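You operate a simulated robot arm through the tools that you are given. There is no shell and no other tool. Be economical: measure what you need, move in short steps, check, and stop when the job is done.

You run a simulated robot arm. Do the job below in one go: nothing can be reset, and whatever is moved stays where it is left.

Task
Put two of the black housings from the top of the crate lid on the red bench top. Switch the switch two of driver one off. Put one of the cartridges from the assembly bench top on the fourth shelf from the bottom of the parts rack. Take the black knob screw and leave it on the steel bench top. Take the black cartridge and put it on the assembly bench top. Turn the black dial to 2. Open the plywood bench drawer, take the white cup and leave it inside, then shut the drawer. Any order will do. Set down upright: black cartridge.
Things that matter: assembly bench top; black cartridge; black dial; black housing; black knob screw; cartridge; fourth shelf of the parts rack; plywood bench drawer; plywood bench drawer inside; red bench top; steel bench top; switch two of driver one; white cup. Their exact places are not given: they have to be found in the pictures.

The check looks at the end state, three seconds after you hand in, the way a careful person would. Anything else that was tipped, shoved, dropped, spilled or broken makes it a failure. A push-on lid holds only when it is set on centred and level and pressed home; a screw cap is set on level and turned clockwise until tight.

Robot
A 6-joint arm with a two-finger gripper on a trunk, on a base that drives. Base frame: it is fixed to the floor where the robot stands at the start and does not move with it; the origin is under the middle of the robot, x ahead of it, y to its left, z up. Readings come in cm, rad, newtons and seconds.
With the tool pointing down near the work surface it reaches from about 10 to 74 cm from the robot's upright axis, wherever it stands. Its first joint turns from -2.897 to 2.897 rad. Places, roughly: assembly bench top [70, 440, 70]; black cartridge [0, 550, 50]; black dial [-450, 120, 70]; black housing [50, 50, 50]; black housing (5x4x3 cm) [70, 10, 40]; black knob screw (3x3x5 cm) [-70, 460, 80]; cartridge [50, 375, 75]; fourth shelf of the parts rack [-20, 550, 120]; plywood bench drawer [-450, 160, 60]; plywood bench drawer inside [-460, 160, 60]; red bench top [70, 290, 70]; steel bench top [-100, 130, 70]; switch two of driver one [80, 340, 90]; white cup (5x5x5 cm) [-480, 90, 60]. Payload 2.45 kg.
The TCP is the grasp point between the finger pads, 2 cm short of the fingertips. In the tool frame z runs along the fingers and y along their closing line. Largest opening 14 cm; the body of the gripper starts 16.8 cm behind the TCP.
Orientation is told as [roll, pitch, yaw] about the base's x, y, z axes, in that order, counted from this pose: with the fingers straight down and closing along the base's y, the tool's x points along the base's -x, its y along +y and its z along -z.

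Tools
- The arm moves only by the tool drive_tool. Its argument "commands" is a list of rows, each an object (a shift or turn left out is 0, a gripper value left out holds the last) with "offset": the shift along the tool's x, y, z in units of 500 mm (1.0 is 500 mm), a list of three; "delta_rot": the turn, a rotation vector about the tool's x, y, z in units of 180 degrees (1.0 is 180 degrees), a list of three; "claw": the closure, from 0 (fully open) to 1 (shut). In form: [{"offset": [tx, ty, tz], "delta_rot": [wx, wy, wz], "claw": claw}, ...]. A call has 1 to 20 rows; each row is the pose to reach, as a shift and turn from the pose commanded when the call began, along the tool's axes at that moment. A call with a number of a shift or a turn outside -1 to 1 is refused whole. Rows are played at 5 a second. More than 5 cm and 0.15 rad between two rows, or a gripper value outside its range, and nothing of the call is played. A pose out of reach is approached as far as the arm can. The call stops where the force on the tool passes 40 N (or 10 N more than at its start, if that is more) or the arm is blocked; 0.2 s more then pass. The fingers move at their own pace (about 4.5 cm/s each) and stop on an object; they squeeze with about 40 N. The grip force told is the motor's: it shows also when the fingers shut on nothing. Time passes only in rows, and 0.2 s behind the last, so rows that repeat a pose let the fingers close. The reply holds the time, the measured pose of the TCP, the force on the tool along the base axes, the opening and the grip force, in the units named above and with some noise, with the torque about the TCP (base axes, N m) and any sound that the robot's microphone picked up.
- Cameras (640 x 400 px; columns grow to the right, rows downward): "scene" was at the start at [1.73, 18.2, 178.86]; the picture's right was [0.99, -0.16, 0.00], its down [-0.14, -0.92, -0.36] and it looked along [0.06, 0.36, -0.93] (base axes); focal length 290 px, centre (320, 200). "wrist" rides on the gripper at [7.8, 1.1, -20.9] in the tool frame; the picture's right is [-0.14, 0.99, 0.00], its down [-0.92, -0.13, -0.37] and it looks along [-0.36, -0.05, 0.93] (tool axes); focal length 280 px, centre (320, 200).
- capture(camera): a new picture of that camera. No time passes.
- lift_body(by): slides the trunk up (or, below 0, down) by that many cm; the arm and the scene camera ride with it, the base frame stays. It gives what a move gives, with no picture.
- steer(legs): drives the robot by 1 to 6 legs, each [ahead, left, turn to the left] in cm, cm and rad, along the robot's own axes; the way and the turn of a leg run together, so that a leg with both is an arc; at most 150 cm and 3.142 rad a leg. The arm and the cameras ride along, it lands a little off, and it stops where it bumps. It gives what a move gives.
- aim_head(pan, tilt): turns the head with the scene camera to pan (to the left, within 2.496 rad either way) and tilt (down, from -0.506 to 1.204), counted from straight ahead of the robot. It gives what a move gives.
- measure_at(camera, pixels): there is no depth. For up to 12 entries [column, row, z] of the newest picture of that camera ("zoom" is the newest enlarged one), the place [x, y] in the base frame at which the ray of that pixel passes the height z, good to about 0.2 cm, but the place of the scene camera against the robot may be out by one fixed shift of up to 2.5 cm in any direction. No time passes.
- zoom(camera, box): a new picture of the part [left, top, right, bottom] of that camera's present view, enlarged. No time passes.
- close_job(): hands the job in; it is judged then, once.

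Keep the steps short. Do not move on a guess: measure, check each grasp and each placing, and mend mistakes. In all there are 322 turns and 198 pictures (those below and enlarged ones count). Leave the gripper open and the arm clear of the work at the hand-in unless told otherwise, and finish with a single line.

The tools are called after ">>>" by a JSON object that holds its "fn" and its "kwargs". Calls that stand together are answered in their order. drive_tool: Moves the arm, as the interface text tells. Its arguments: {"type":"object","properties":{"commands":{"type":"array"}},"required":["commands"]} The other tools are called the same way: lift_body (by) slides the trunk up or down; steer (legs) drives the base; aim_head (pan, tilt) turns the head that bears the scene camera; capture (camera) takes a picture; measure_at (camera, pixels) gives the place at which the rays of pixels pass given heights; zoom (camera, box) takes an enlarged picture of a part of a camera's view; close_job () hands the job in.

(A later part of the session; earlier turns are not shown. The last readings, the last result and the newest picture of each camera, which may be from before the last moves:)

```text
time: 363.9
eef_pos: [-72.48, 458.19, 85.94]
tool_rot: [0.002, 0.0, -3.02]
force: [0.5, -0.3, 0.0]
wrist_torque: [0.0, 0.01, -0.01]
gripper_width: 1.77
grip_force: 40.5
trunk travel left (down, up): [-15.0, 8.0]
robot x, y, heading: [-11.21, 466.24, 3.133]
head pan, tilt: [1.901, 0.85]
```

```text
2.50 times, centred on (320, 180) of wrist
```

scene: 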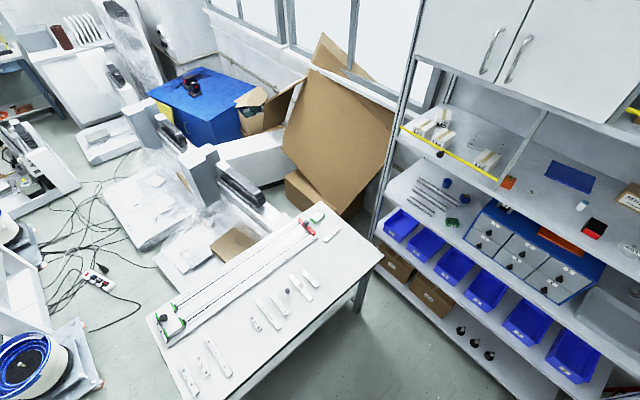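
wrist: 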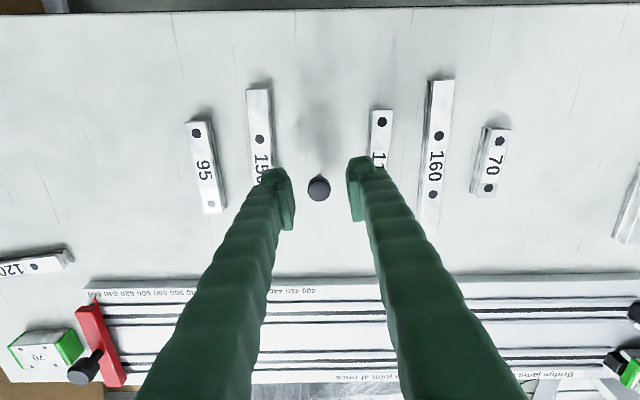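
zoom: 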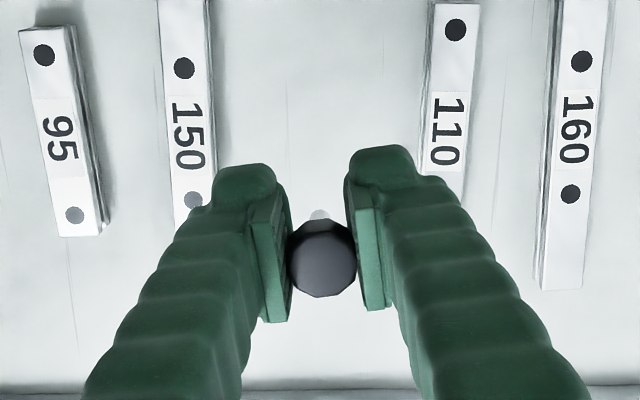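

Knob screw held. Retract/raise the arm and drive down the aisle to the steel bench.

>>> {"fn": "drive_tool", "kwargs": {"commands": [{"offset": [0.0, 0, -0.08]}, {"offset": [0.03, 0, -0.16]}, {"offset": [0.09, 0, -0.22]}, {"offset": [0.16, 0, -0.26]}, {"offset": [0.23, 0, -0.28]}, {"offset": [0.3, 0, -0.28]}, {"offset": [0.36, 0, -0.28]}]}}

>>> {"fn": "steer", "kwargs": {"legs": [[-3, 110, 0], [0, 110, 0], [0, 90, 0]]}}

>>> {"fn": "aim_head", "kwargs": {"pan": 0.2, "tilt": 0.8}}

>>> {"fn": "capture", "kwargs": {"camera": "scene"}}

```text
time: 365.5
eef_pos: [-54.47, 460.5, 99.9]
tool_rot: [0.002, -0.003, -3.021]
force: [-0.2, 0.1, 0.1]
wrist_torque: [0.0, 0.02, 0.03]
gripper_width: 1.76
grip_force: 40.5
trunk travel left (down, up): [-15.0, 8.0]
robot x, y, heading: [-10.94, 466.08, 3.135]
head pan, tilt: [1.901, 0.85]
```

```text
time: 392.9
eef_pos: [-54.19, 149.06, 99.95]
tool_rot: [0.003, -0.003, -3.015]
force: [0.0, -0.1, -0.4]
wrist_torque: [0.02, -0.02, 0.01]
gripper_width: 1.78
grip_force: 39.6
trunk travel left (down, up): [-15.0, 8.0]
robot x, y, heading: [-10.86, 154.71, 3.134]
head pan, tilt: [1.901, 0.85]
```

```text
time: 394.7
eef_pos: [-54.23, 149.14, 99.8]
tool_rot: [0.002, 0.0, -3.016]
force: [0.2, -0.1, 0.5]
wrist_torque: [0.01, 0.0, -0.05]
gripper_width: 1.75
grip_force: 40.2
trunk travel left (down, up): [-15.0, 8.0]
robot x, y, heading: [-10.86, 155.0, 3.136]
head pan, tilt: [0.201, 0.799]
```

```text
51 pictures are left
```

scene: 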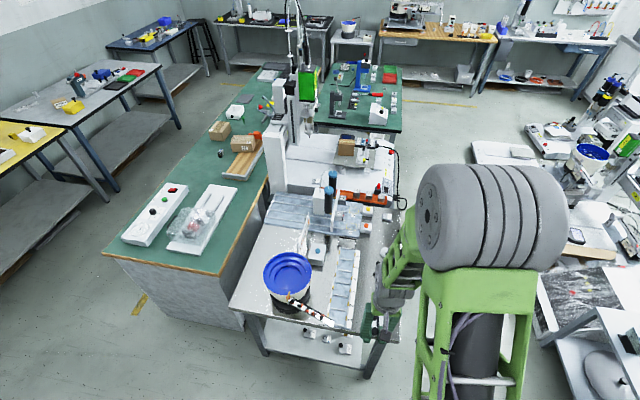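

>>> {"fn": "capture", "kwargs": {"camera": "wrist"}}

>>> {"fn": "zoom", "kwargs": {"camera": "scene", "box": [220, 180, 420, 360]}}

```text
50 pictures are left
```

wrist: 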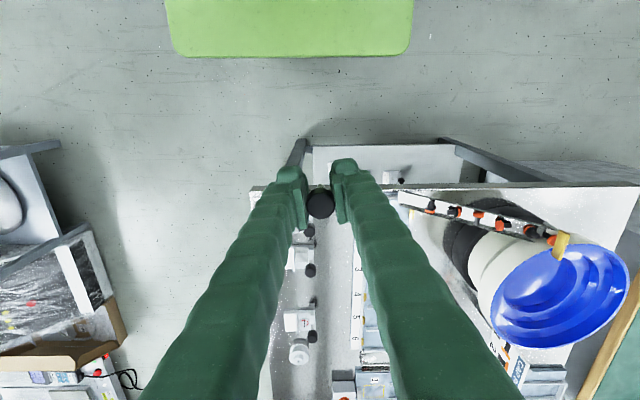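

```text
2.22 times, centred on (320, 270) of scene
```

zoom: 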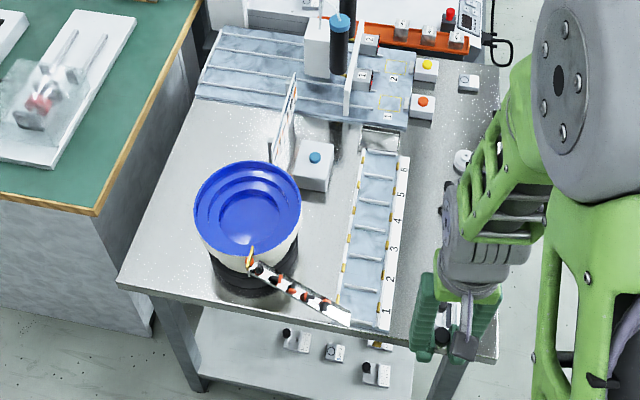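

>>> {"fn": "measure_at", "kwargs": {"camera": "zoom", "pixels": [[165, 262, 72], [130, 285, 72], [185, 200, 72], [210, 265, 72], [320, 255, 72], [440, 345, 72], [400, 330, 72], [330, 215, 72], [175, 240, 72]]}}

>>> {"fn": "measure_at", "kwargs": {"camera": "wrist", "pixels": [[320, 190, 72], [310, 240, 72], [330, 300, 72], [255, 190, 72], [345, 240, 72]]}}

```text
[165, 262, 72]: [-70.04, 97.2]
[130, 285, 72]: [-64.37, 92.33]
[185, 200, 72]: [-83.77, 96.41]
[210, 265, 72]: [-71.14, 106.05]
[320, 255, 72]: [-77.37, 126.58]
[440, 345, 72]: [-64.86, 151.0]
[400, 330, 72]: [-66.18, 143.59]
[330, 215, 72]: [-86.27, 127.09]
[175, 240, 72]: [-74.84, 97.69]
```

```text
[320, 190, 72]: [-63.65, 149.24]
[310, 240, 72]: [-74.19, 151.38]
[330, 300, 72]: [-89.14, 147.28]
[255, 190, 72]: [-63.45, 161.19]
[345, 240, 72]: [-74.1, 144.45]
```

Free corner of the steel top around (−74, 97.5), left of the feeder. Shift the base 51 cm along the bench.

>>> {"fn": "steer", "kwargs": {"legs": [[0, 51, 0]]}}

>>> {"fn": "drive_tool", "kwargs": {"commands": [{"offset": [-0.08, 0, 0.03]}, {"offset": [-0.16, 0, 0.06]}, {"offset": [-0.24, 0, 0.1]}, {"offset": [-0.32, 0, 0.14]}, {"offset": [-0.38, 0, 0.19]}]}}

>>> {"fn": "capture", "kwargs": {"camera": "wrist"}}

```text
time: 399.7
eef_pos: [-54.52, 97.95, 99.91]
tool_rot: [0.001, -0.002, -3.022]
force: [-0.7, -0.7, -0.3]
wrist_torque: [0.02, 0.01, 0.01]
gripper_width: 1.78
grip_force: 40.0
trunk travel left (down, up): [-15.0, 8.0]
robot x, y, heading: [-11.04, 103.92, 3.131]
head pan, tilt: [0.201, 0.799]
```

```text
time: 400.9
eef_pos: [-73.64, 95.62, 90.14]
tool_rot: [0.002, -0.003, -3.022]
force: [0.1, -0.5, -0.4]
wrist_torque: [-0.01, -0.03, -0.04]
gripper_width: 1.79
grip_force: 39.5
trunk travel left (down, up): [-15.0, 8.0]
robot x, y, heading: [-11.14, 103.27, 3.135]
head pan, tilt: [0.201, 0.799]
```

```text
48 pictures are left
```

wrist: 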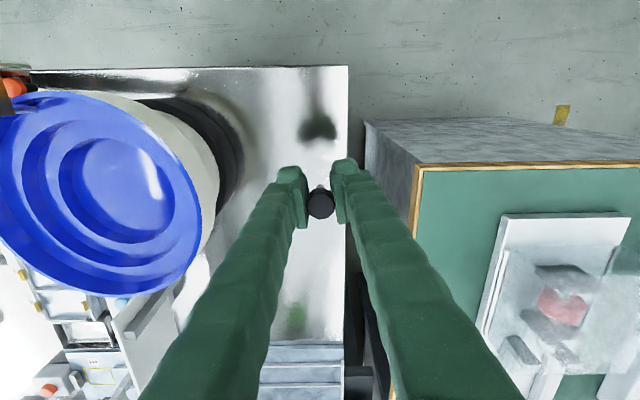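

>>> {"fn": "measure_at", "kwargs": {"camera": "wrist", "pixels": [[347, 130, 72], [347, 250, 72], [242, 150, 72], [242, 190, 72], [300, 110, 72], [300, 240, 72], [310, 68, 72], [200, 90, 90]]}}

```text
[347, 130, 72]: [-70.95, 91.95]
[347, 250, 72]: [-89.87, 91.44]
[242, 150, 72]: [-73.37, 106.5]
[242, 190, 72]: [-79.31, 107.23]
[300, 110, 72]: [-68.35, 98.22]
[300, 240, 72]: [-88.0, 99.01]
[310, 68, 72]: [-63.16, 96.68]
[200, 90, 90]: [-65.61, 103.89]
```

Free strip y 92–106. Go to (−73.5, 97.5) and descend until contact.

>>> {"fn": "drive_tool", "kwargs": {"commands": [{"offset": [0.0045, -0.038, 0.0]}, {"offset": [0.0045, -0.038, 0.08]}, {"offset": [0.0045, -0.038, 0.15]}, {"offset": [0.0045, -0.038, 0.2]}, {"offset": [0.0045, -0.038, 0.22]}]}}

>>> {"fn": "drive_tool", "kwargs": {"commands": [{"offset": [0, 0, 0.01]}, {"offset": [0, 0, 0.02]}, {"offset": [0, 0, 0.03]}, {"offset": [0, 0, 0.04]}, {"offset": [0, 0, 0.05]}, {"offset": [0, 0, 0.06]}, {"offset": [0, 0, 0.07]}, {"offset": [0, 0, 0.08]}, {"offset": [0, 0, 0.09]}, {"offset": [0, 0, 0.1]}]}}

>>> {"fn": "capture", "kwargs": {"camera": "wrist"}}

```text
time: 402.1
eef_pos: [-73.58, 97.42, 79.41]
tool_rot: [0.001, -0.003, -3.022]
force: [-0.5, 0.5, 0.1]
wrist_torque: [0.01, 0.0, 0.04]
gripper_width: 1.76
grip_force: 40.1
trunk travel left (down, up): [-15.0, 8.0]
robot x, y, heading: [-10.94, 103.83, 3.128]
head pan, tilt: [0.201, 0.799]
```

```text
time: 403.9
eef_pos: [-73.6, 97.47, 76.0]
tool_rot: [0.003, -0.007, -3.022]
force: [7.3, 0.6, 21.6]
wrist_torque: [0.07, -0.08, -0.04]
gripper_width: 1.67
grip_force: 39.8
trunk travel left (down, up): [-15.0, 8.0]
robot x, y, heading: [-10.63, 103.58, 3.134]
head pan, tilt: [0.201, 0.799]
stopped in row 8: the force on the tool passed its limit at 55 N (the readings are from after the stop); the commanded pose is now the measured one
```

```text
47 pictures are left
```

wrist: 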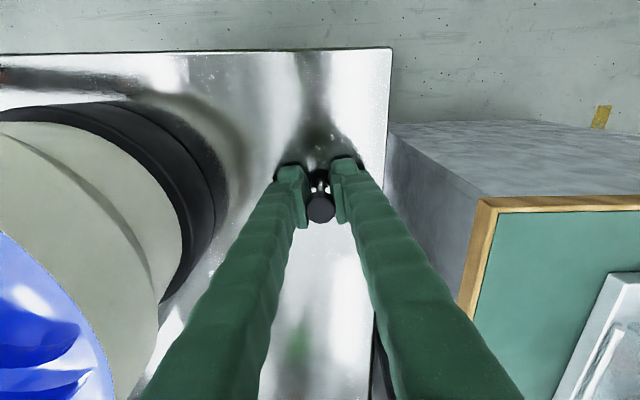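

Contact. Ease and open gently.

>>> {"fn": "drive_tool", "kwargs": {"commands": [{"offset": [0, 0, -0.002]}, {"offset": [0, 0, -0.004]}, {"offset": [0, 0, -0.004], "claw": 0.84}, {"offset": [0, 0, -0.004], "claw": 0.8}, {"offset": [0, 0, -0.004], "claw": 0.72}, {"offset": [0, 0, -0.004], "claw": 0.7}]}}

>>> {"fn": "drive_tool", "kwargs": {"commands": [{"offset": [0, 0, -0.04]}, {"offset": [0, 0, -0.12]}, {"offset": [0, 0, -0.2]}, {"offset": [0, 0, -0.28]}]}}

>>> {"fn": "capture", "kwargs": {"camera": "wrist"}}

```text
time: 405.3
eef_pos: [-73.8, 97.5, 76.02]
tool_rot: [0.001, -0.008, -3.022]
force: [0.7, 0.3, -0.3]
wrist_torque: [-0.01, -0.04, 0.0]
gripper_width: 4.2
grip_force: 0.1
trunk travel left (down, up): [-15.0, 8.0]
robot x, y, heading: [-11.13, 103.67, 3.134]
head pan, tilt: [0.201, 0.799]
```

```text
time: 406.3
eef_pos: [-73.59, 97.64, 89.97]
tool_rot: [0.003, -0.005, -3.02]
force: [-0.4, -0.4, -0.2]
wrist_torque: [0.0, 0.0, -0.03]
gripper_width: 4.23
grip_force: 0.0
trunk travel left (down, up): [-15.0, 8.0]
robot x, y, heading: [-10.77, 103.32, 3.132]
head pan, tilt: [0.201, 0.799]
```

```text
46 pictures are left
```

wrist: 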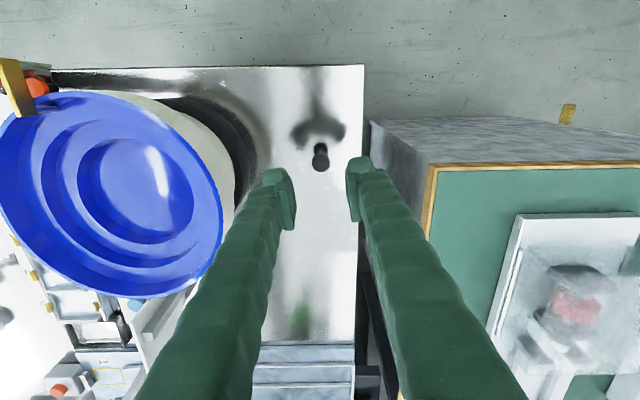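

Screw stands on the steel bench. Now plan the route to the plywood bench; raise the arm and look from the aisle.

>>> {"fn": "measure_at", "kwargs": {"camera": "scene", "pixels": [[105, 255, 75], [262, 65, 75], [180, 128, 0], [110, 205, 0], [405, 65, 75], [375, 62, 0], [520, 85, 0], [440, 103, 0], [330, 70, 0], [480, 100, 0]]}}

>>> {"fn": "drive_tool", "kwargs": {"commands": [{"offset": [0.08, 0, -0.04]}, {"offset": [0.16, 0, -0.08]}, {"offset": [0.24, 0, -0.14]}, {"offset": [0.32, 0, -0.18]}, {"offset": [0.38, 0, -0.22], "claw": 0.3}]}}

>>> {"fn": "steer", "kwargs": {"legs": [[0, 140, 0]]}}

>>> {"fn": "aim_head", "kwargs": {"pan": 0.0, "tilt": 0.4}}

>>> {"fn": "capture", "kwargs": {"camera": "scene"}}

```text
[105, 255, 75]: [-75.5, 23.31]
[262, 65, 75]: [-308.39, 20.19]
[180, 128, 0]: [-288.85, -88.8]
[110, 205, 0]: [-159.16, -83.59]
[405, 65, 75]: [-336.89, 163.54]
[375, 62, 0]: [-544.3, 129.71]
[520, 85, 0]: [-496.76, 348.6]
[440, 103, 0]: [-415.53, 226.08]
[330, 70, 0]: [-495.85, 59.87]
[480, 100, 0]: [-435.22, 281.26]
```

```text
time: 407.5
eef_pos: [-54.66, 99.89, 100.91]
tool_rot: [0.004, -0.005, -3.021]
force: [-0.1, -0.6, 1.0]
wrist_torque: [0.01, 0.04, 0.01]
gripper_width: 7.65
grip_force: 0.0
trunk travel left (down, up): [-15.0, 8.0]
robot x, y, heading: [-10.96, 103.51, 3.133]
head pan, tilt: [0.201, 0.799]
```

```text
time: 419.7
eef_pos: [-55.28, -37.68, 100.94]
tool_rot: [0.001, -0.008, -3.01]
force: [0.0, 0.2, 0.8]
wrist_torque: [0.01, 0.01, -0.02]
gripper_width: 9.79
grip_force: 0.0
trunk travel left (down, up): [-15.0, 8.0]
robot x, y, heading: [-11.48, -33.66, -3.143]
head pan, tilt: [0.201, 0.799]
```

```text
time: 420.5
eef_pos: [-55.3, -37.73, 100.84]
tool_rot: [0.002, -0.007, -3.012]
force: [0.0, 0.5, 0.1]
wrist_torque: [-0.02, 0.0, 0.03]
gripper_width: 9.82
grip_force: 0.1
trunk travel left (down, up): [-15.0, 8.0]
robot x, y, heading: [-11.35, -33.43, -3.138]
head pan, tilt: [0.0, 0.4]
```

```text
45 pictures are left
```

scene: 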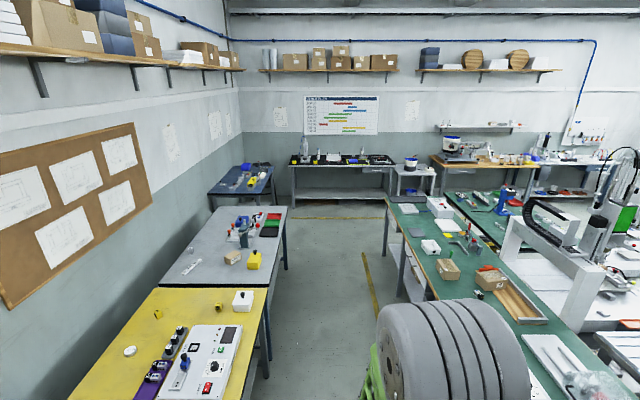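

>>> {"fn": "measure_at", "kwargs": {"camera": "scene", "pixels": [[270, 290, 75], [288, 207, 75], [272, 170, 75], [385, 200, 75], [436, 165, 75], [395, 170, 60], [435, 170, 60], [440, 192, 0], [390, 165, 75]]}}

>>> {"fn": "zoom", "kwargs": {"camera": "scene", "box": [280, 120, 560, 220]}}

```text
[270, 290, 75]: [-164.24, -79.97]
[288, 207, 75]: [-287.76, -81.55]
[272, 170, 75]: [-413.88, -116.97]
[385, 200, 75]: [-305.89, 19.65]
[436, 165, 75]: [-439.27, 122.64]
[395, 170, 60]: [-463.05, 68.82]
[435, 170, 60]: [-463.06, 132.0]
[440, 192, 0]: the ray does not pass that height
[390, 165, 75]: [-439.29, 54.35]
```

```text
2.29 times, centred on (420, 170) of scene
```

zoom: 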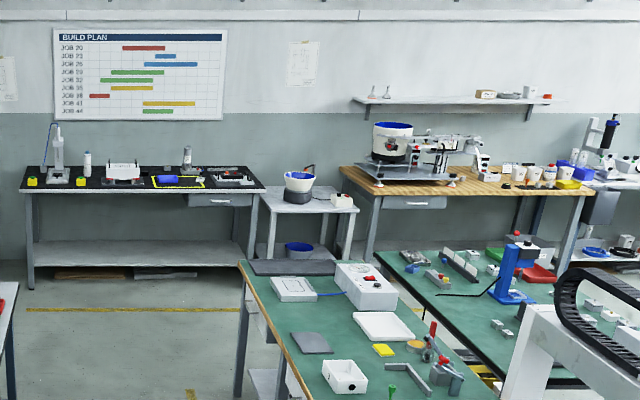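

Aisle clear (left benches to y −80, green bench from y 20). Drive to x≈−378, then sideways toward the plywood bench.

>>> {"fn": "steer", "kwargs": {"legs": [[150, 0, 0], [150, 0, 0], [66, 0, 0]]}}

>>> {"fn": "aim_head", "kwargs": {"pan": -0.6, "tilt": 0.7}}

>>> {"fn": "capture", "kwargs": {"camera": "scene"}}

```text
time: 438.3
eef_pos: [-422.79, -41.63, 100.88]
tool_rot: [0.002, -0.007, -2.999]
force: [-0.5, 0.0, 0.1]
wrist_torque: [0.0, -0.06, 0.04]
gripper_width: 9.79
grip_force: 0.0
trunk travel left (down, up): [-15.0, 8.0]
robot x, y, heading: [-379.1, -37.09, -3.133]
head pan, tilt: [0.0, 0.4]
```

```text
time: 439.3
eef_pos: [-422.67, -41.67, 100.85]
tool_rot: [0.0, -0.007, -3.001]
force: [0.1, -0.4, -0.6]
wrist_torque: [0.01, 0.01, 0.0]
gripper_width: 9.8
grip_force: 0.0
trunk travel left (down, up): [-15.0, 8.0]
robot x, y, heading: [-379.25, -37.07, -3.128]
head pan, tilt: [-0.6, 0.7]
```

```text
43 pictures are left
```

scene: 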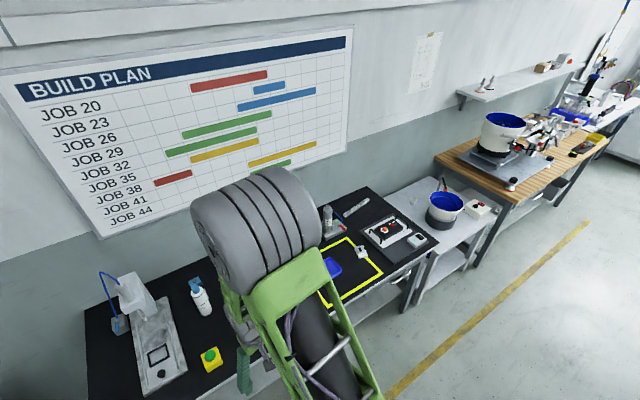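

>>> {"fn": "steer", "kwargs": {"legs": [[0, -148, 0]]}}

>>> {"fn": "aim_head", "kwargs": {"pan": -0.1, "tilt": 0.75}}

>>> {"fn": "capture", "kwargs": {"camera": "scene"}}

>>> {"fn": "capture", "kwargs": {"camera": "wrist"}}

```text
time: 452.8
eef_pos: [-424.24, 110.35, 100.83]
tool_rot: [0.002, -0.008, -3.003]
force: [-0.4, 1.1, 0.2]
wrist_torque: [-0.02, -0.02, 0.0]
gripper_width: 9.77
grip_force: 0.0
trunk travel left (down, up): [-15.0, 8.0]
robot x, y, heading: [-380.18, 114.26, -3.13]
head pan, tilt: [-0.6, 0.7]
```

```text
time: 453.7
eef_pos: [-424.19, 110.22, 100.84]
tool_rot: [0.004, -0.007, -3.004]
force: [-0.3, -0.4, 0.1]
wrist_torque: [-0.01, 0.02, 0.03]
gripper_width: 9.78
grip_force: 0.1
trunk travel left (down, up): [-15.0, 8.0]
robot x, y, heading: [-380.55, 114.51, -3.134]
head pan, tilt: [-0.099, 0.75]
```

```text
42 pictures are left
```

scene: 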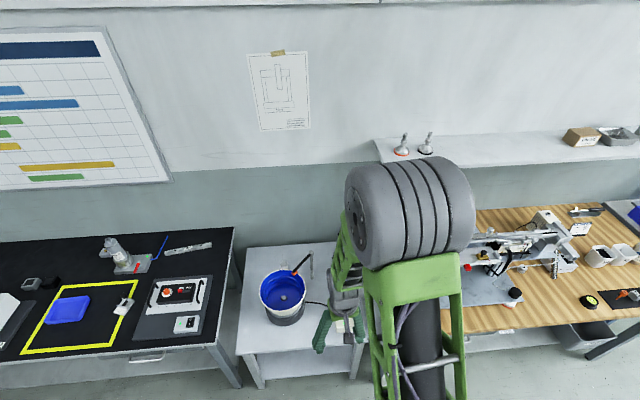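

```text
41 pictures are left
```

wrist: 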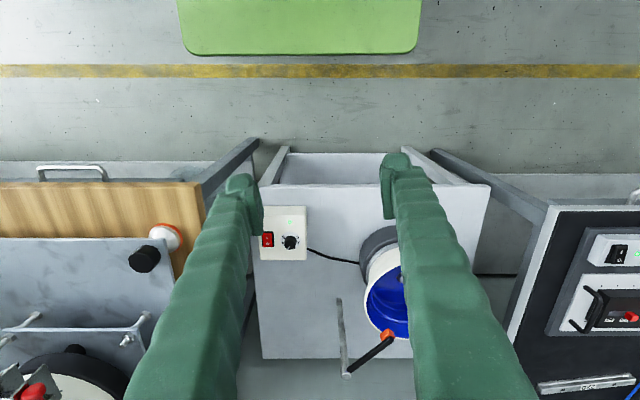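

>>> {"fn": "zoom", "kwargs": {"camera": "scene", "box": [230, 230, 370, 350]}}

>>> {"fn": "zoom", "kwargs": {"camera": "wrist", "box": [240, 190, 420, 390]}}

>>> {"fn": "measure_at", "kwargs": {"camera": "wrist", "pixels": [[290, 242, 68], [290, 242, 64], [275, 185, 60], [488, 185, 60], [265, 355, 60], [395, 300, 70], [110, 270, 82]]}}

```text
3.33 times, centred on (300, 290) of scene
```

zoom: 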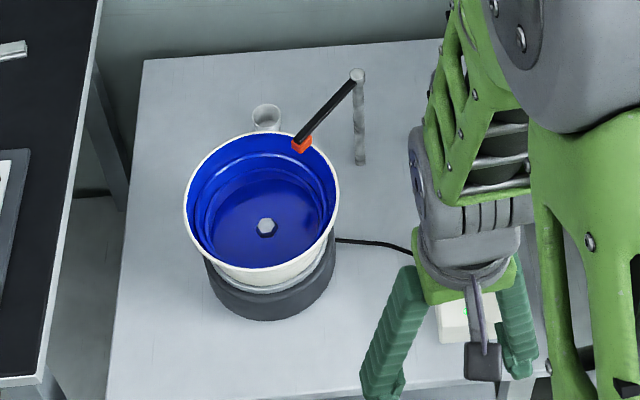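

```text
2.00 times, centred on (330, 290) of wrist
```

zoom: 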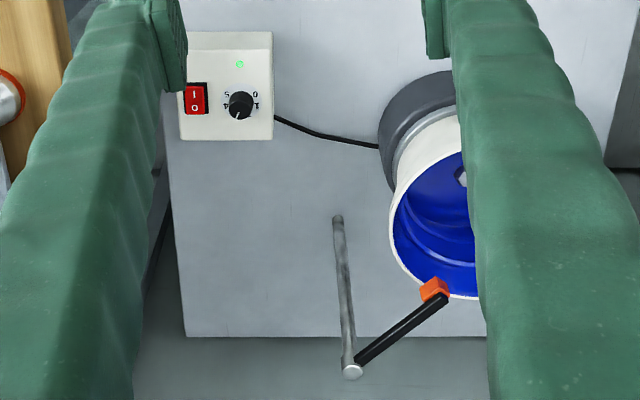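

```text
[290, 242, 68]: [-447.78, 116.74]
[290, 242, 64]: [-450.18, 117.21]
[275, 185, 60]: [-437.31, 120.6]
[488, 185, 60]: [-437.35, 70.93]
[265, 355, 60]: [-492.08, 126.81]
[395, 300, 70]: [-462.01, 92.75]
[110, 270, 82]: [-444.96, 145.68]
```

The white cup sits behind the blue bowl (scene zoom (265,115)); the dial box is at the table's front right. Move the wrist camera over the dial.

>>> {"fn": "drive_tool", "kwargs": {"commands": [{"offset": [-0.068, -0.029, 0.04]}, {"offset": [-0.136, -0.057, 0.08]}, {"offset": [-0.204, -0.086, 0.12]}, {"offset": [-0.272, -0.115, 0.16]}, {"offset": [-0.34, -0.144, 0.2]}, {"offset": [-0.409, -0.172, 0.24]}, {"offset": [-0.477, -0.201, 0.28]}, {"offset": [-0.477, -0.201, 0.28]}]}}

>>> {"fn": "zoom", "kwargs": {"camera": "wrist", "box": [240, 110, 400, 210]}}

```text
time: 455.5
eef_pos: [-449.39, 117.02, 87.0]
tool_rot: [0.002, -0.006, -3.002]
force: [-0.3, -0.4, 0.9]
wrist_torque: [0.0, 0.03, 0.01]
gripper_width: 9.8
grip_force: 0.0
trunk travel left (down, up): [-15.0, 8.0]
robot x, y, heading: [-380.58, 114.53, -3.137]
head pan, tilt: [-0.099, 0.75]
```

```text
4.00 times, centred on (320, 160) of wrist
```

zoom: 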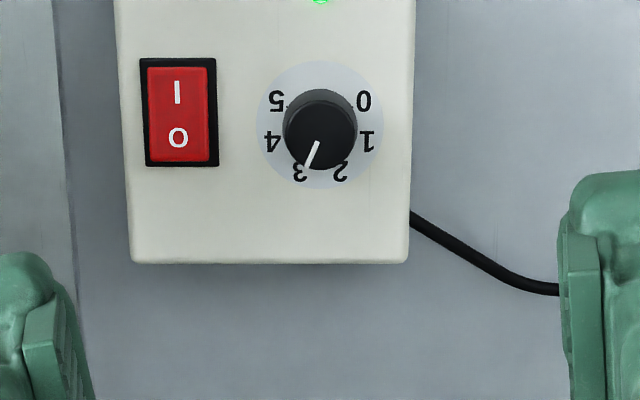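

The dial points at 3; scale runs 0–5 with ~48° steps, so 3→2 needs ~48° counter-clockwise (seen from above). Measure the dial position.

>>> {"fn": "measure_at", "kwargs": {"camera": "wrist", "pixels": [[320, 142, 70], [320, 142, 66], [320, 142, 62], [271, 175, 62], [342, 175, 62], [320, 175, 62]]}}

```text
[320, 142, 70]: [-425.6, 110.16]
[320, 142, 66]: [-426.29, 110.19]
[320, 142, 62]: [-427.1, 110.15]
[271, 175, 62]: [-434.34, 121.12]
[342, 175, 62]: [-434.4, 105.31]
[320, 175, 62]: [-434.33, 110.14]
```

>>> {"fn": "measure_at", "kwargs": {"camera": "zoom", "pixels": [[319, 130, 70], [319, 130, 66], [319, 130, 62], [284, 130, 66], [356, 130, 66], [130, 262, 62], [408, 262, 62], [410, 5, 62]]}}

```text
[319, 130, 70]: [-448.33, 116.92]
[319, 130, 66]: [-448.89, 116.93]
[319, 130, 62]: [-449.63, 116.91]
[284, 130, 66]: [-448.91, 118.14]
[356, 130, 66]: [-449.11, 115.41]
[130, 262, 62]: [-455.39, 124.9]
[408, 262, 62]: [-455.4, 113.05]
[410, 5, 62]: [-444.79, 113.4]
```

Dial centre ≈ (−448.9, 116.9), top z≈66–67, Ø≈2.7. To stay clear of the red rocker switch, I'll yaw the gripper 58° so the fingers close roughly along x, and descend to z 76.

>>> {"fn": "drive_tool", "kwargs": {"commands": [{"offset": [0.0095, 0.003, 0.03], "delta_rot": [0, 0, -0.046], "claw": 0.67}, {"offset": [0.0095, 0.003, 0.06], "delta_rot": [0, 0, -0.092]}, {"offset": [0.0095, 0.003, 0.09], "delta_rot": [0, 0, -0.138]}, {"offset": [0.0095, 0.003, 0.12], "delta_rot": [0, 0, -0.184]}, {"offset": [0.0095, 0.003, 0.16], "delta_rot": [0, 0, -0.23]}, {"offset": [0.0095, 0.003, 0.19], "delta_rot": [0, 0, -0.276]}, {"offset": [0.0095, 0.003, 0.22], "delta_rot": [0, 0, -0.322]}, {"offset": [0.0095, 0.003, 0.22], "delta_rot": [0, 0, -0.322]}]}}

>>> {"fn": "zoom", "kwargs": {"camera": "wrist", "box": [220, 100, 420, 250]}}

>>> {"fn": "measure_at", "kwargs": {"camera": "zoom", "pixels": [[320, 200, 66]]}}

```text
time: 457.3
eef_pos: [-448.9, 116.87, 76.0]
tool_rot: [-0.006, -0.006, -1.989]
force: [0.4, 0.2, -0.2]
wrist_torque: [-0.01, 0.02, 0.03]
gripper_width: 4.63
grip_force: 0.2
trunk travel left (down, up): [-15.0, 8.0]
robot x, y, heading: [-380.63, 114.97, -3.135]
head pan, tilt: [-0.099, 0.75]
```

```text
2.67 times, centred on (320, 175) of wrist
```

zoom: 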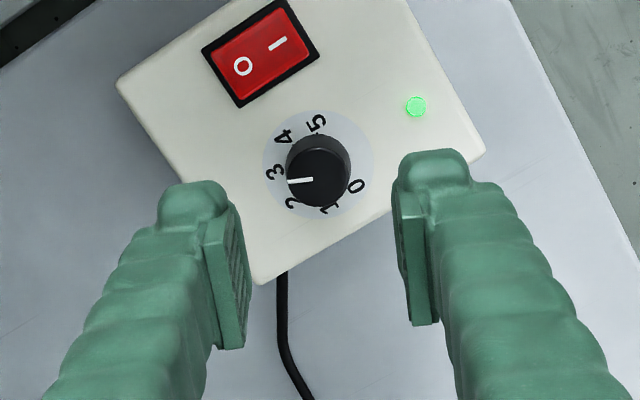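

```text
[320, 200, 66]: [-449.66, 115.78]
```

>>> {"fn": "measure_at", "kwargs": {"camera": "zoom", "pixels": [[318, 176, 66], [318, 176, 68], [318, 176, 64], [285, 176, 66], [351, 176, 66], [300, 180, 66]]}}

```text
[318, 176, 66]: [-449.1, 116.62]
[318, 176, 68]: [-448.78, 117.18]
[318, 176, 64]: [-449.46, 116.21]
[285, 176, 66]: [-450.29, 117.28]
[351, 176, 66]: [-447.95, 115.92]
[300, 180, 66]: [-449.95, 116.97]
```

>>> {"fn": "drive_tool", "kwargs": {"commands": [{"offset": [0, 0, 0.06]}, {"offset": [0, 0, 0.11]}, {"offset": [0, 0, 0.14]}, {"offset": [0, 0, 0.155]}, {"offset": [0, 0, 0.168]}, {"offset": [0, 0, 0.178]}]}}

>>> {"fn": "zoom", "kwargs": {"camera": "wrist", "box": [220, 100, 420, 250]}}

```text
time: 458.7
eef_pos: [-449.08, 116.59, 67.4]
tool_rot: [-0.009, -0.006, -1.993]
force: [2.2, 2.0, 34.9]
wrist_torque: [-0.35, -1.24, 0.1]
gripper_width: 4.91
grip_force: 2.1
trunk travel left (down, up): [-15.0, 8.0]
robot x, y, heading: [-380.74, 114.88, -3.129]
head pan, tilt: [-0.099, 0.75]
```

```text
2.67 times, centred on (320, 175) of wrist
```

zoom: 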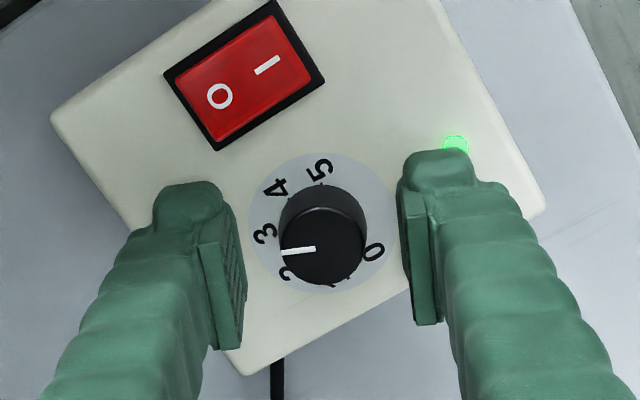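

Fingertips reached the box top (35 N). Raise 0.5 cm, then close on the dial.

>>> {"fn": "drive_tool", "kwargs": {"commands": [{"offset": [0, 0, -0.006]}, {"offset": [0, 0, -0.012]}, {"offset": [0, 0, -0.012], "claw": 1}, {"offset": [0, 0, -0.012], "claw": 1}, {"offset": [0, 0, -0.012], "claw": 1}, {"offset": [0, 0, -0.012], "claw": 1}]}}

>>> {"fn": "zoom", "kwargs": {"camera": "wrist", "box": [220, 100, 420, 250]}}

```text
time: 460.1
eef_pos: [-449.0, 116.81, 67.51]
tool_rot: [-0.004, -0.005, -1.991]
force: [-7.0, 5.1, -10.6]
wrist_torque: [-0.01, 0.19, 0.01]
gripper_width: 2.51
grip_force: 44.8
trunk travel left (down, up): [-15.0, 8.0]
robot x, y, heading: [-380.79, 114.77, -3.135]
head pan, tilt: [-0.099, 0.75]
```

```text
2.67 times, centred on (320, 175) of wrist
```

zoom: 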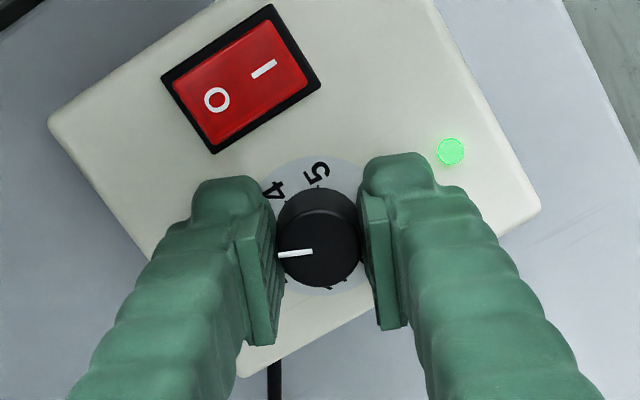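

Dial gripped. Rotate 48° counter-clockwise.

>>> {"fn": "drive_tool", "kwargs": {"commands": [{"delta_rot": [0, 0, -0.044], "claw": 1}, {"delta_rot": [0, 0, -0.088], "claw": 1}, {"delta_rot": [0, 0, -0.132], "claw": 1}, {"delta_rot": [0, 0, -0.176], "claw": 1}, {"delta_rot": [0, 0, -0.22], "claw": 1}, {"delta_rot": [0, 0, -0.262], "claw": 1}, {"delta_rot": [0, 0, -0.262], "claw": 1}]}}

>>> {"fn": "zoom", "kwargs": {"camera": "wrist", "box": [220, 100, 420, 250]}}

```text
time: 461.7
eef_pos: [-448.92, 116.71, 67.61]
tool_rot: [-0.005, -0.003, -1.166]
force: [-1.4, 1.1, -23.3]
wrist_torque: [-0.04, -0.03, 0.01]
gripper_width: 2.49
grip_force: 45.2
trunk travel left (down, up): [-15.0, 8.0]
robot x, y, heading: [-380.42, 114.93, -3.133]
head pan, tilt: [-0.099, 0.75]
```

```text
2.67 times, centred on (320, 175) of wrist
```

zoom: 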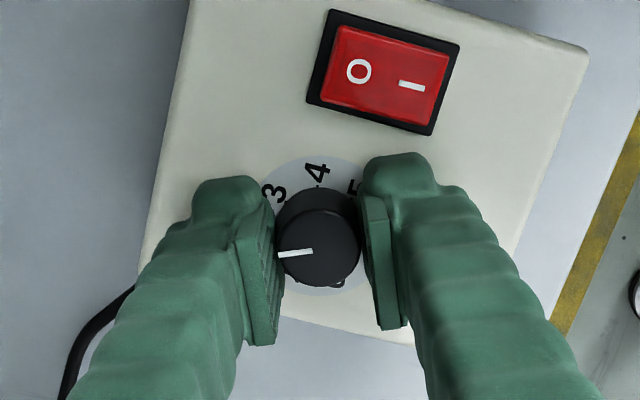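

The dial turned with the gripper. Open, lift, and check the pointer.

>>> {"fn": "drive_tool", "kwargs": {"commands": [{"claw": 0.7}, {"claw": 0.67}, {"claw": 0.67}, {"offset": [0, 0, -0.06]}, {"offset": [0, 0, -0.15]}, {"offset": [0, 0, -0.22]}]}}

>>> {"fn": "zoom", "kwargs": {"camera": "wrist", "box": [260, 110, 380, 200]}}

```text
time: 463.1
eef_pos: [-448.83, 116.79, 78.73]
tool_rot: [-0.006, 0.0, -1.168]
force: [0.1, 0.6, -0.6]
wrist_torque: [0.04, -0.02, 0.03]
gripper_width: 4.62
grip_force: 0.0
trunk travel left (down, up): [-15.0, 8.0]
robot x, y, heading: [-380.75, 114.64, -3.134]
head pan, tilt: [-0.099, 0.75]
```

```text
4.44 times, centred on (320, 155) of wrist
```

zoom: 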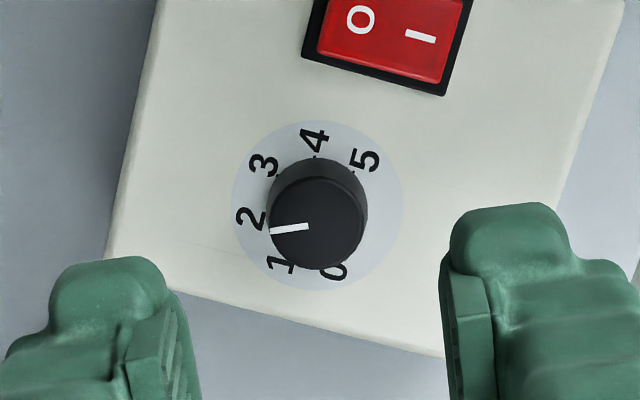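

Dial reads 2. Next the drawer: raise the arm, restore the yaw, and look at the drawer front.

>>> {"fn": "drive_tool", "kwargs": {"commands": [{"offset": [0, 0, -0.05], "delta_rot": [0, 0, 0.045]}, {"offset": [0, 0, -0.1], "delta_rot": [0, 0, 0.09]}, {"offset": [0, 0, -0.15], "delta_rot": [0, 0, 0.135]}, {"offset": [0, 0, -0.2], "delta_rot": [0, 0, 0.18]}, {"offset": [0, 0, -0.25], "delta_rot": [0, 0, 0.225]}, {"offset": [0, 0, -0.3], "delta_rot": [0, 0, 0.27]}, {"offset": [0, 0, -0.35], "delta_rot": [0, 0, 0.315]}, {"offset": [0, 0, -0.38], "delta_rot": [0, 0, 0.36]}, {"offset": [0, 0, -0.38], "delta_rot": [0, 0, 0.405]}, {"offset": [0, 0, -0.38], "delta_rot": [0, 0, 0.45]}, {"offset": [0, 0, -0.38], "delta_rot": [0, 0, 0.495]}, {"offset": [0, 0, -0.38], "delta_rot": [0, 0, 0.54]}, {"offset": [0, 0, -0.38], "delta_rot": [0, 0, 0.585]}, {"offset": [0, 0, -0.38], "delta_rot": [0, 0, 0.627]}]}}

>>> {"fn": "aim_head", "kwargs": {"pan": -0.75, "tilt": 0.9}}

>>> {"fn": "capture", "kwargs": {"camera": "scene"}}

```text
time: 466.1
eef_pos: [-448.78, 116.87, 97.68]
tool_rot: [0.004, -0.008, -3.14]
force: [-0.2, -0.2, 0.0]
wrist_torque: [0.0, 0.01, 0.02]
gripper_width: 4.6
grip_force: 0.1
trunk travel left (down, up): [-15.0, 8.0]
robot x, y, heading: [-380.95, 114.92, -3.134]
head pan, tilt: [-0.099, 0.75]
```

```text
time: 467.1
eef_pos: [-448.66, 116.87, 97.79]
tool_rot: [0.004, -0.006, -3.138]
force: [-0.3, -0.3, 0.5]
wrist_torque: [0.03, -0.02, -0.01]
gripper_width: 4.6
grip_force: 0.0
trunk travel left (down, up): [-15.0, 8.0]
robot x, y, heading: [-380.4, 114.31, -3.129]
head pan, tilt: [-0.75, 0.901]
```

```text
32 pictures are left
```

scene: 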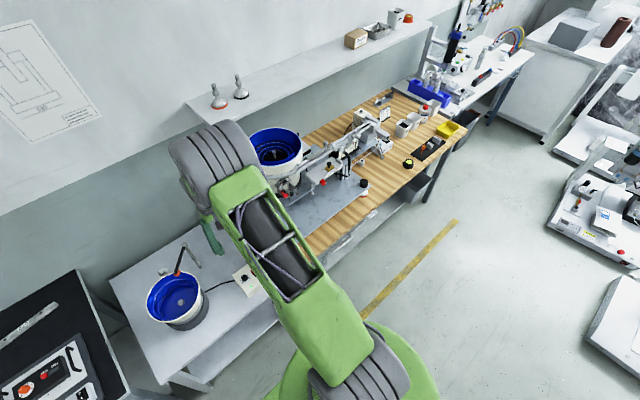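

Retract the arm, shift the base right to face the drawer, then look with the wrist camera.

>>> {"fn": "drive_tool", "kwargs": {"commands": [{"offset": [0.09, 0, -0.02]}, {"offset": [0.18, 0, -0.04]}, {"offset": [0.27, 0, -0.04]}, {"offset": [0.36, 0, -0.04]}, {"offset": [0.45, 0, -0.04]}]}}

>>> {"fn": "steer", "kwargs": {"legs": [[-3, -46, 0]]}}

>>> {"fn": "capture", "kwargs": {"camera": "wrist"}}

```text
time: 468.3
eef_pos: [-426.05, 117.01, 99.41]
tool_rot: [0.003, -0.006, -3.138]
force: [0.0, -0.3, 0.5]
wrist_torque: [0.0, 0.01, 0.0]
gripper_width: 4.63
grip_force: 0.0
trunk travel left (down, up): [-15.0, 8.0]
robot x, y, heading: [-380.39, 114.59, -3.134]
head pan, tilt: [-0.75, 0.901]
```

```text
time: 472.9
eef_pos: [-423.53, 162.64, 99.52]
tool_rot: [0.004, -0.008, -3.135]
force: [-0.9, 0.0, -0.3]
wrist_torque: [-0.02, 0.0, 0.04]
gripper_width: 4.63
grip_force: 0.0
trunk travel left (down, up): [-15.0, 8.0]
robot x, y, heading: [-377.76, 160.55, -3.127]
head pan, tilt: [-0.75, 0.901]
```

```text
31 pictures are left
```

wrist: 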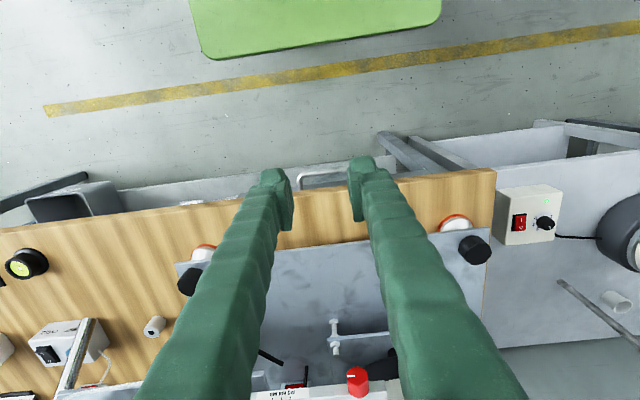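

>>> {"fn": "measure_at", "kwargs": {"camera": "wrist", "pixels": [[320, 186, 75], [322, 172, 66], [322, 172, 62], [297, 180, 66], [346, 175, 66], [615, 300, 64], [615, 300, 60], [495, 205, 74]]}}

>>> {"fn": "zoom", "kwargs": {"camera": "wrist", "box": [270, 150, 370, 220]}}

```text
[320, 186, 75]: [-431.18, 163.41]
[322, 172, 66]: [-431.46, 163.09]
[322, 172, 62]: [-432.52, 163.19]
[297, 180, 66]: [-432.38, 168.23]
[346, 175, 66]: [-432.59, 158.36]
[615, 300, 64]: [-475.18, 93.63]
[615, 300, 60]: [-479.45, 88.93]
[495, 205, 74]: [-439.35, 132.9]
```

```text
5.71 times, centred on (320, 185) of wrist
```

zoom: 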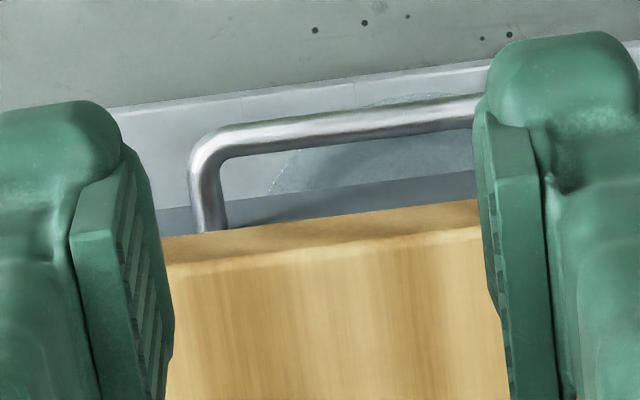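

The handle bar sits close under the plywood edge, so I'll straddle it with the fingers turned 90° and a 30° forward tilt. White cup also visible at (615,300). First lower the trunk and set that orientation in front of the handle.

>>> {"fn": "lift_body", "kwargs": {"by": -15}}

>>> {"fn": "drive_tool", "kwargs": {"commands": [{"offset": [0.01, 0, -0.02], "delta_rot": [0, 0, -0.046], "claw": 0.75}, {"offset": [0.02, 0, -0.04], "delta_rot": [0, 0, -0.092]}, {"offset": [0.02, 0, -0.04], "delta_rot": [0, 0, -0.138]}, {"offset": [0.02, 0, -0.04], "delta_rot": [0, 0, -0.184]}, {"offset": [0.02, 0, -0.04], "delta_rot": [0, 0, -0.23]}, {"offset": [0.02, 0, -0.04], "delta_rot": [0, 0, -0.276]}, {"offset": [0.02, 0, -0.04], "delta_rot": [0, 0, -0.322]}, {"offset": [0.02, 0, -0.04], "delta_rot": [0, 0, -0.368]}, {"offset": [0.02, 0, -0.04], "delta_rot": [0, 0, -0.414]}, {"offset": [0.02, 0, -0.04], "delta_rot": [0, 0, -0.46]}, {"offset": [0.02, 0, -0.04], "delta_rot": [0, 0, -0.5]}]}}

>>> {"fn": "drive_tool", "kwargs": {"commands": [{"delta_rot": [0.045, 0, 0]}, {"delta_rot": [0.09, 0, 0]}, {"delta_rot": [0.135, 0, 0]}, {"delta_rot": [0.18, 0, 0]}, {"delta_rot": [0.18, 0, 0]}]}}

>>> {"fn": "capture", "kwargs": {"camera": "wrist"}}

```text
time: 474.6
eef_pos: [-423.52, 162.58, 84.46]
tool_rot: [0.004, -0.007, -3.136]
force: [-0.1, 0.3, -1.3]
wrist_torque: [0.0, -0.03, -0.03]
gripper_width: 4.63
grip_force: 0.1
trunk travel left (down, up): [0.0, 23.0]
robot x, y, heading: [-378.5, 160.28, -3.125]
head pan, tilt: [-0.75, 0.901]
```

```text
time: 477.0
eef_pos: [-422.73, 162.55, 86.46]
tool_rot: [-0.007, -0.005, -1.563]
force: [-0.2, 0.2, 0.5]
wrist_torque: [-0.01, 0.02, 0.01]
gripper_width: 3.5
grip_force: 0.0
trunk travel left (down, up): [0.0, 23.0]
robot x, y, heading: [-378.14, 160.24, -3.13]
head pan, tilt: [-0.75, 0.901]
```

```text
time: 478.2
eef_pos: [-431.8, 163.64, 84.68]
tool_rot: [-0.571, -0.004, -1.563]
force: [0.1, -0.7, -0.6]
wrist_torque: [-0.01, 0.0, -0.01]
gripper_width: 3.48
grip_force: 0.1
out of reach, approached as far as the arm can: row 2, 3, 4, 5
trunk travel left (down, up): [0.0, 23.0]
robot x, y, heading: [-377.81, 160.38, -3.123]
head pan, tilt: [-0.75, 0.901]
```

```text
29 pictures are left
```

wrist: 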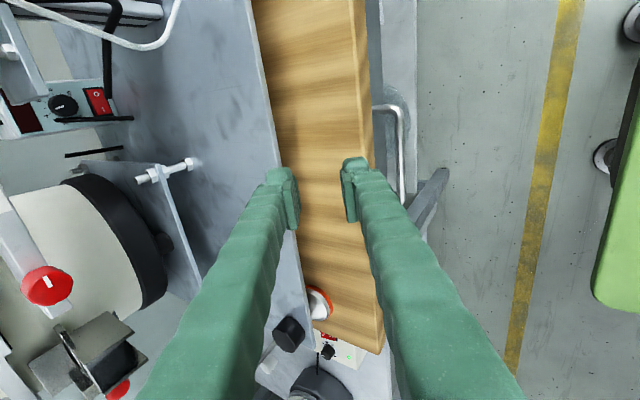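

Two views put the bar at about (−430, z≈69.5), ~3 cm in front of the plywood edge. Back the base 6 cm so I can come in along the tool axis.

>>> {"fn": "steer", "kwargs": {"legs": [[-6, 0, 0]]}}

>>> {"fn": "drive_tool", "kwargs": {"commands": [{"offset": [-0.01, 0.04, 0.06]}, {"offset": [-0.01, 0.08, 0.12]}, {"offset": [-0.01, 0.095, 0.146]}, {"offset": [-0.01, 0.095, 0.146]}]}}

>>> {"fn": "capture", "kwargs": {"camera": "wrist"}}

```text
time: 479.2
eef_pos: [-425.89, 163.79, 84.64]
tool_rot: [-0.57, -0.003, -1.561]
force: [0.5, -0.8, -0.8]
wrist_torque: [0.0, 0.01, 0.0]
gripper_width: 3.49
grip_force: 0.1
trunk travel left (down, up): [0.0, 23.0]
robot x, y, heading: [-372.46, 161.06, -3.132]
head pan, tilt: [-0.75, 0.901]
```

```text
time: 480.2
eef_pos: [-425.9, 163.35, 75.94]
tool_rot: [-0.571, -0.003, -1.561]
force: [0.4, 0.7, 0.1]
wrist_torque: [-0.01, -0.03, 0.0]
gripper_width: 3.51
grip_force: 0.0
trunk travel left (down, up): [0.0, 23.0]
robot x, y, heading: [-371.95, 160.6, -3.132]
head pan, tilt: [-0.75, 0.901]
```

```text
28 pictures are left
```

wrist: 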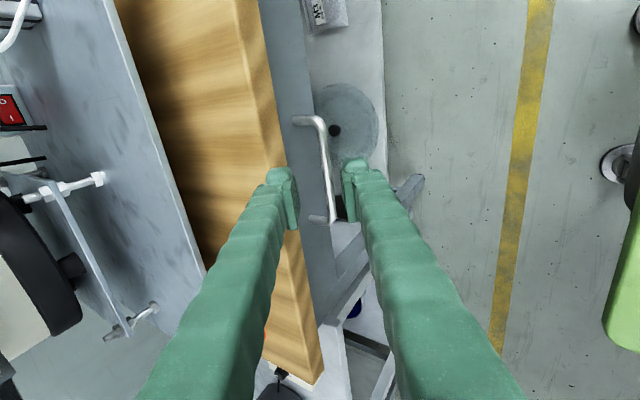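

The bar lies nicely between the fingers. Advance along the tool axis 6.5 cm.

>>> {"fn": "drive_tool", "kwargs": {"commands": [{"offset": [0, 0.008, 0.04]}, {"offset": [0, 0.008, 0.08]}, {"offset": [0, 0.008, 0.11]}, {"offset": [0, 0.008, 0.13]}]}}

>>> {"fn": "capture", "kwargs": {"camera": "wrist"}}

```text
time: 481.2
eef_pos: [-428.88, 163.29, 70.21]
tool_rot: [-0.568, -0.003, -1.565]
force: [1.7, 0.7, -1.0]
wrist_torque: [0.01, 0.02, -0.04]
gripper_width: 3.37
grip_force: 0.0
trunk travel left (down, up): [0.0, 23.0]
robot x, y, heading: [-372.07, 160.73, -3.126]
head pan, tilt: [-0.75, 0.901]
```

```text
27 pictures are left
```

wrist: 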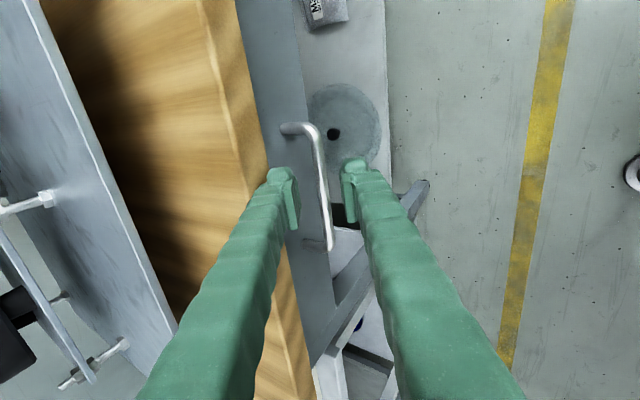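

Parallax: the bar is ~2 cm beyond the TCP, centred. Advance 1.6 cm more and close.

>>> {"fn": "drive_tool", "kwargs": {"commands": [{"offset": [0, 0.005, 0.016]}, {"offset": [0, 0.005, 0.032]}, {"offset": [0, 0.005, 0.032], "claw": 1}, {"offset": [0, 0.005, 0.032], "claw": 1}, {"offset": [0, 0.005, 0.032], "claw": 1}, {"offset": [0, 0.005, 0.032], "claw": 1}]}}

```text
time: 482.6
eef_pos: [-429.59, 163.2, 68.71]
tool_rot: [-0.572, -0.002, -1.562]
force: [0.2, 0.9, -0.2]
wrist_torque: [-0.02, -0.02, -0.01]
gripper_width: 0.0
grip_force: 29.2
trunk travel left (down, up): [0.0, 23.0]
robot x, y, heading: [-372.1, 160.32, -3.128]
head pan, tilt: [-0.75, 0.901]
```

Not reached yet; reopen, advance 3 cm, close again.

>>> {"fn": "drive_tool", "kwargs": {"commands": [{"claw": 0.75}, {"claw": 0.75}, {"claw": 0.75}, {"offset": [0, 0.004, 0.03]}, {"offset": [0, 0.006, 0.06]}]}}

>>> {"fn": "capture", "kwargs": {"camera": "wrist"}}

```text
time: 483.8
eef_pos: [-431.14, 163.07, 66.01]
tool_rot: [-0.572, -0.002, -1.561]
force: [1.3, 0.8, -3.2]
wrist_torque: [-0.06, -0.01, -0.04]
gripper_width: 3.31
grip_force: 0.0
trunk travel left (down, up): [0.0, 23.0]
robot x, y, heading: [-371.63, 160.78, -3.129]
head pan, tilt: [-0.75, 0.901]
```

```text
26 pictures are left
```

wrist: 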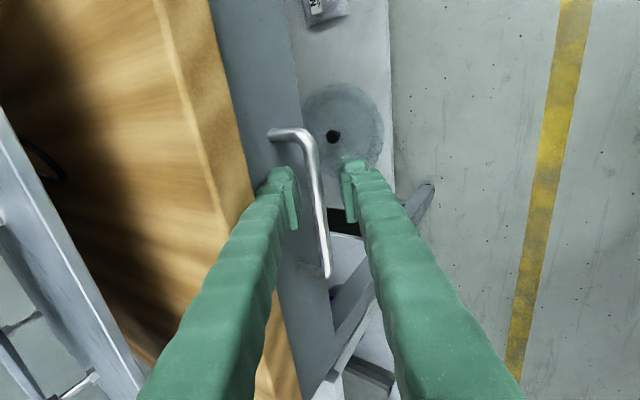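

Bar is now between the fingertips (~1.5 cm beyond the TCP). Advance 0.8 cm and close.

>>> {"fn": "drive_tool", "kwargs": {"commands": [{"offset": [0, 0.006, 0.016]}, {"offset": [0, 0.006, 0.016], "claw": 1}, {"offset": [0, 0.006, 0.016], "claw": 1}, {"offset": [0, 0.006, 0.016], "claw": 1}, {"offset": [0, 0.006, 0.016], "claw": 1}]}}

```text
time: 485.0
eef_pos: [-431.3, 163.17, 65.45]
tool_rot: [-0.577, -0.004, -1.561]
force: [-6.4, 0.5, 27.7]
wrist_torque: [0.17, -0.04, 0.26]
gripper_width: 0.66
grip_force: 34.5
trunk travel left (down, up): [0.0, 23.0]
robot x, y, heading: [-371.77, 160.89, -3.13]
head pan, tilt: [-0.75, 0.901]
```

Bar gripped (0.66 cm). There's little room behind the robot, so I'll pull with the arm ~15 cm while straightening the tilt (rotating about the bar).

>>> {"fn": "drive_tool", "kwargs": {"commands": [{"offset": [0, 0.021, -0.014], "delta_rot": [-0.018, 0, 0]}, {"offset": [0, 0.042, -0.028], "delta_rot": [-0.036, 0, 0]}, {"offset": [0, 0.063, -0.042], "delta_rot": [-0.054, 0, 0]}, {"offset": [0, 0.084, -0.056], "delta_rot": [-0.072, 0, 0]}, {"offset": [0, 0.105, -0.07], "delta_rot": [-0.09, 0, 0]}, {"offset": [0, 0.126, -0.084], "delta_rot": [-0.108, 0, 0]}, {"offset": [0, 0.147, -0.098], "delta_rot": [-0.126, 0, 0]}, {"offset": [0, 0.168, -0.112], "delta_rot": [-0.144, 0, 0]}, {"offset": [0, 0.189, -0.126], "delta_rot": [-0.16, 0, 0]}, {"offset": [0, 0.21, -0.14], "delta_rot": [-0.172, 0, 0]}, {"offset": [0, 0.231, -0.154], "delta_rot": [-0.184, 0, 0]}, {"offset": [0, 0.252, -0.167], "delta_rot": [-0.184, 0, 0]}]}}

>>> {"fn": "capture", "kwargs": {"camera": "wrist"}}

```text
time: 487.6
eef_pos: [-416.11, 163.18, 65.49]
tool_rot: [0.009, -0.005, -1.561]
force: [0.5, -24.5, -22.4]
wrist_torque: [-0.21, -0.02, 0.05]
gripper_width: 0.71
grip_force: 35.0
trunk travel left (down, up): [0.0, 23.0]
robot x, y, heading: [-371.92, 160.5, -3.122]
head pan, tilt: [-0.75, 0.901]
```

```text
25 pictures are left
```

wrist: 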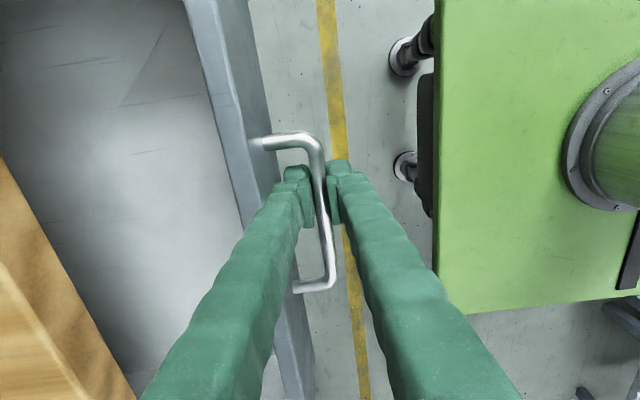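

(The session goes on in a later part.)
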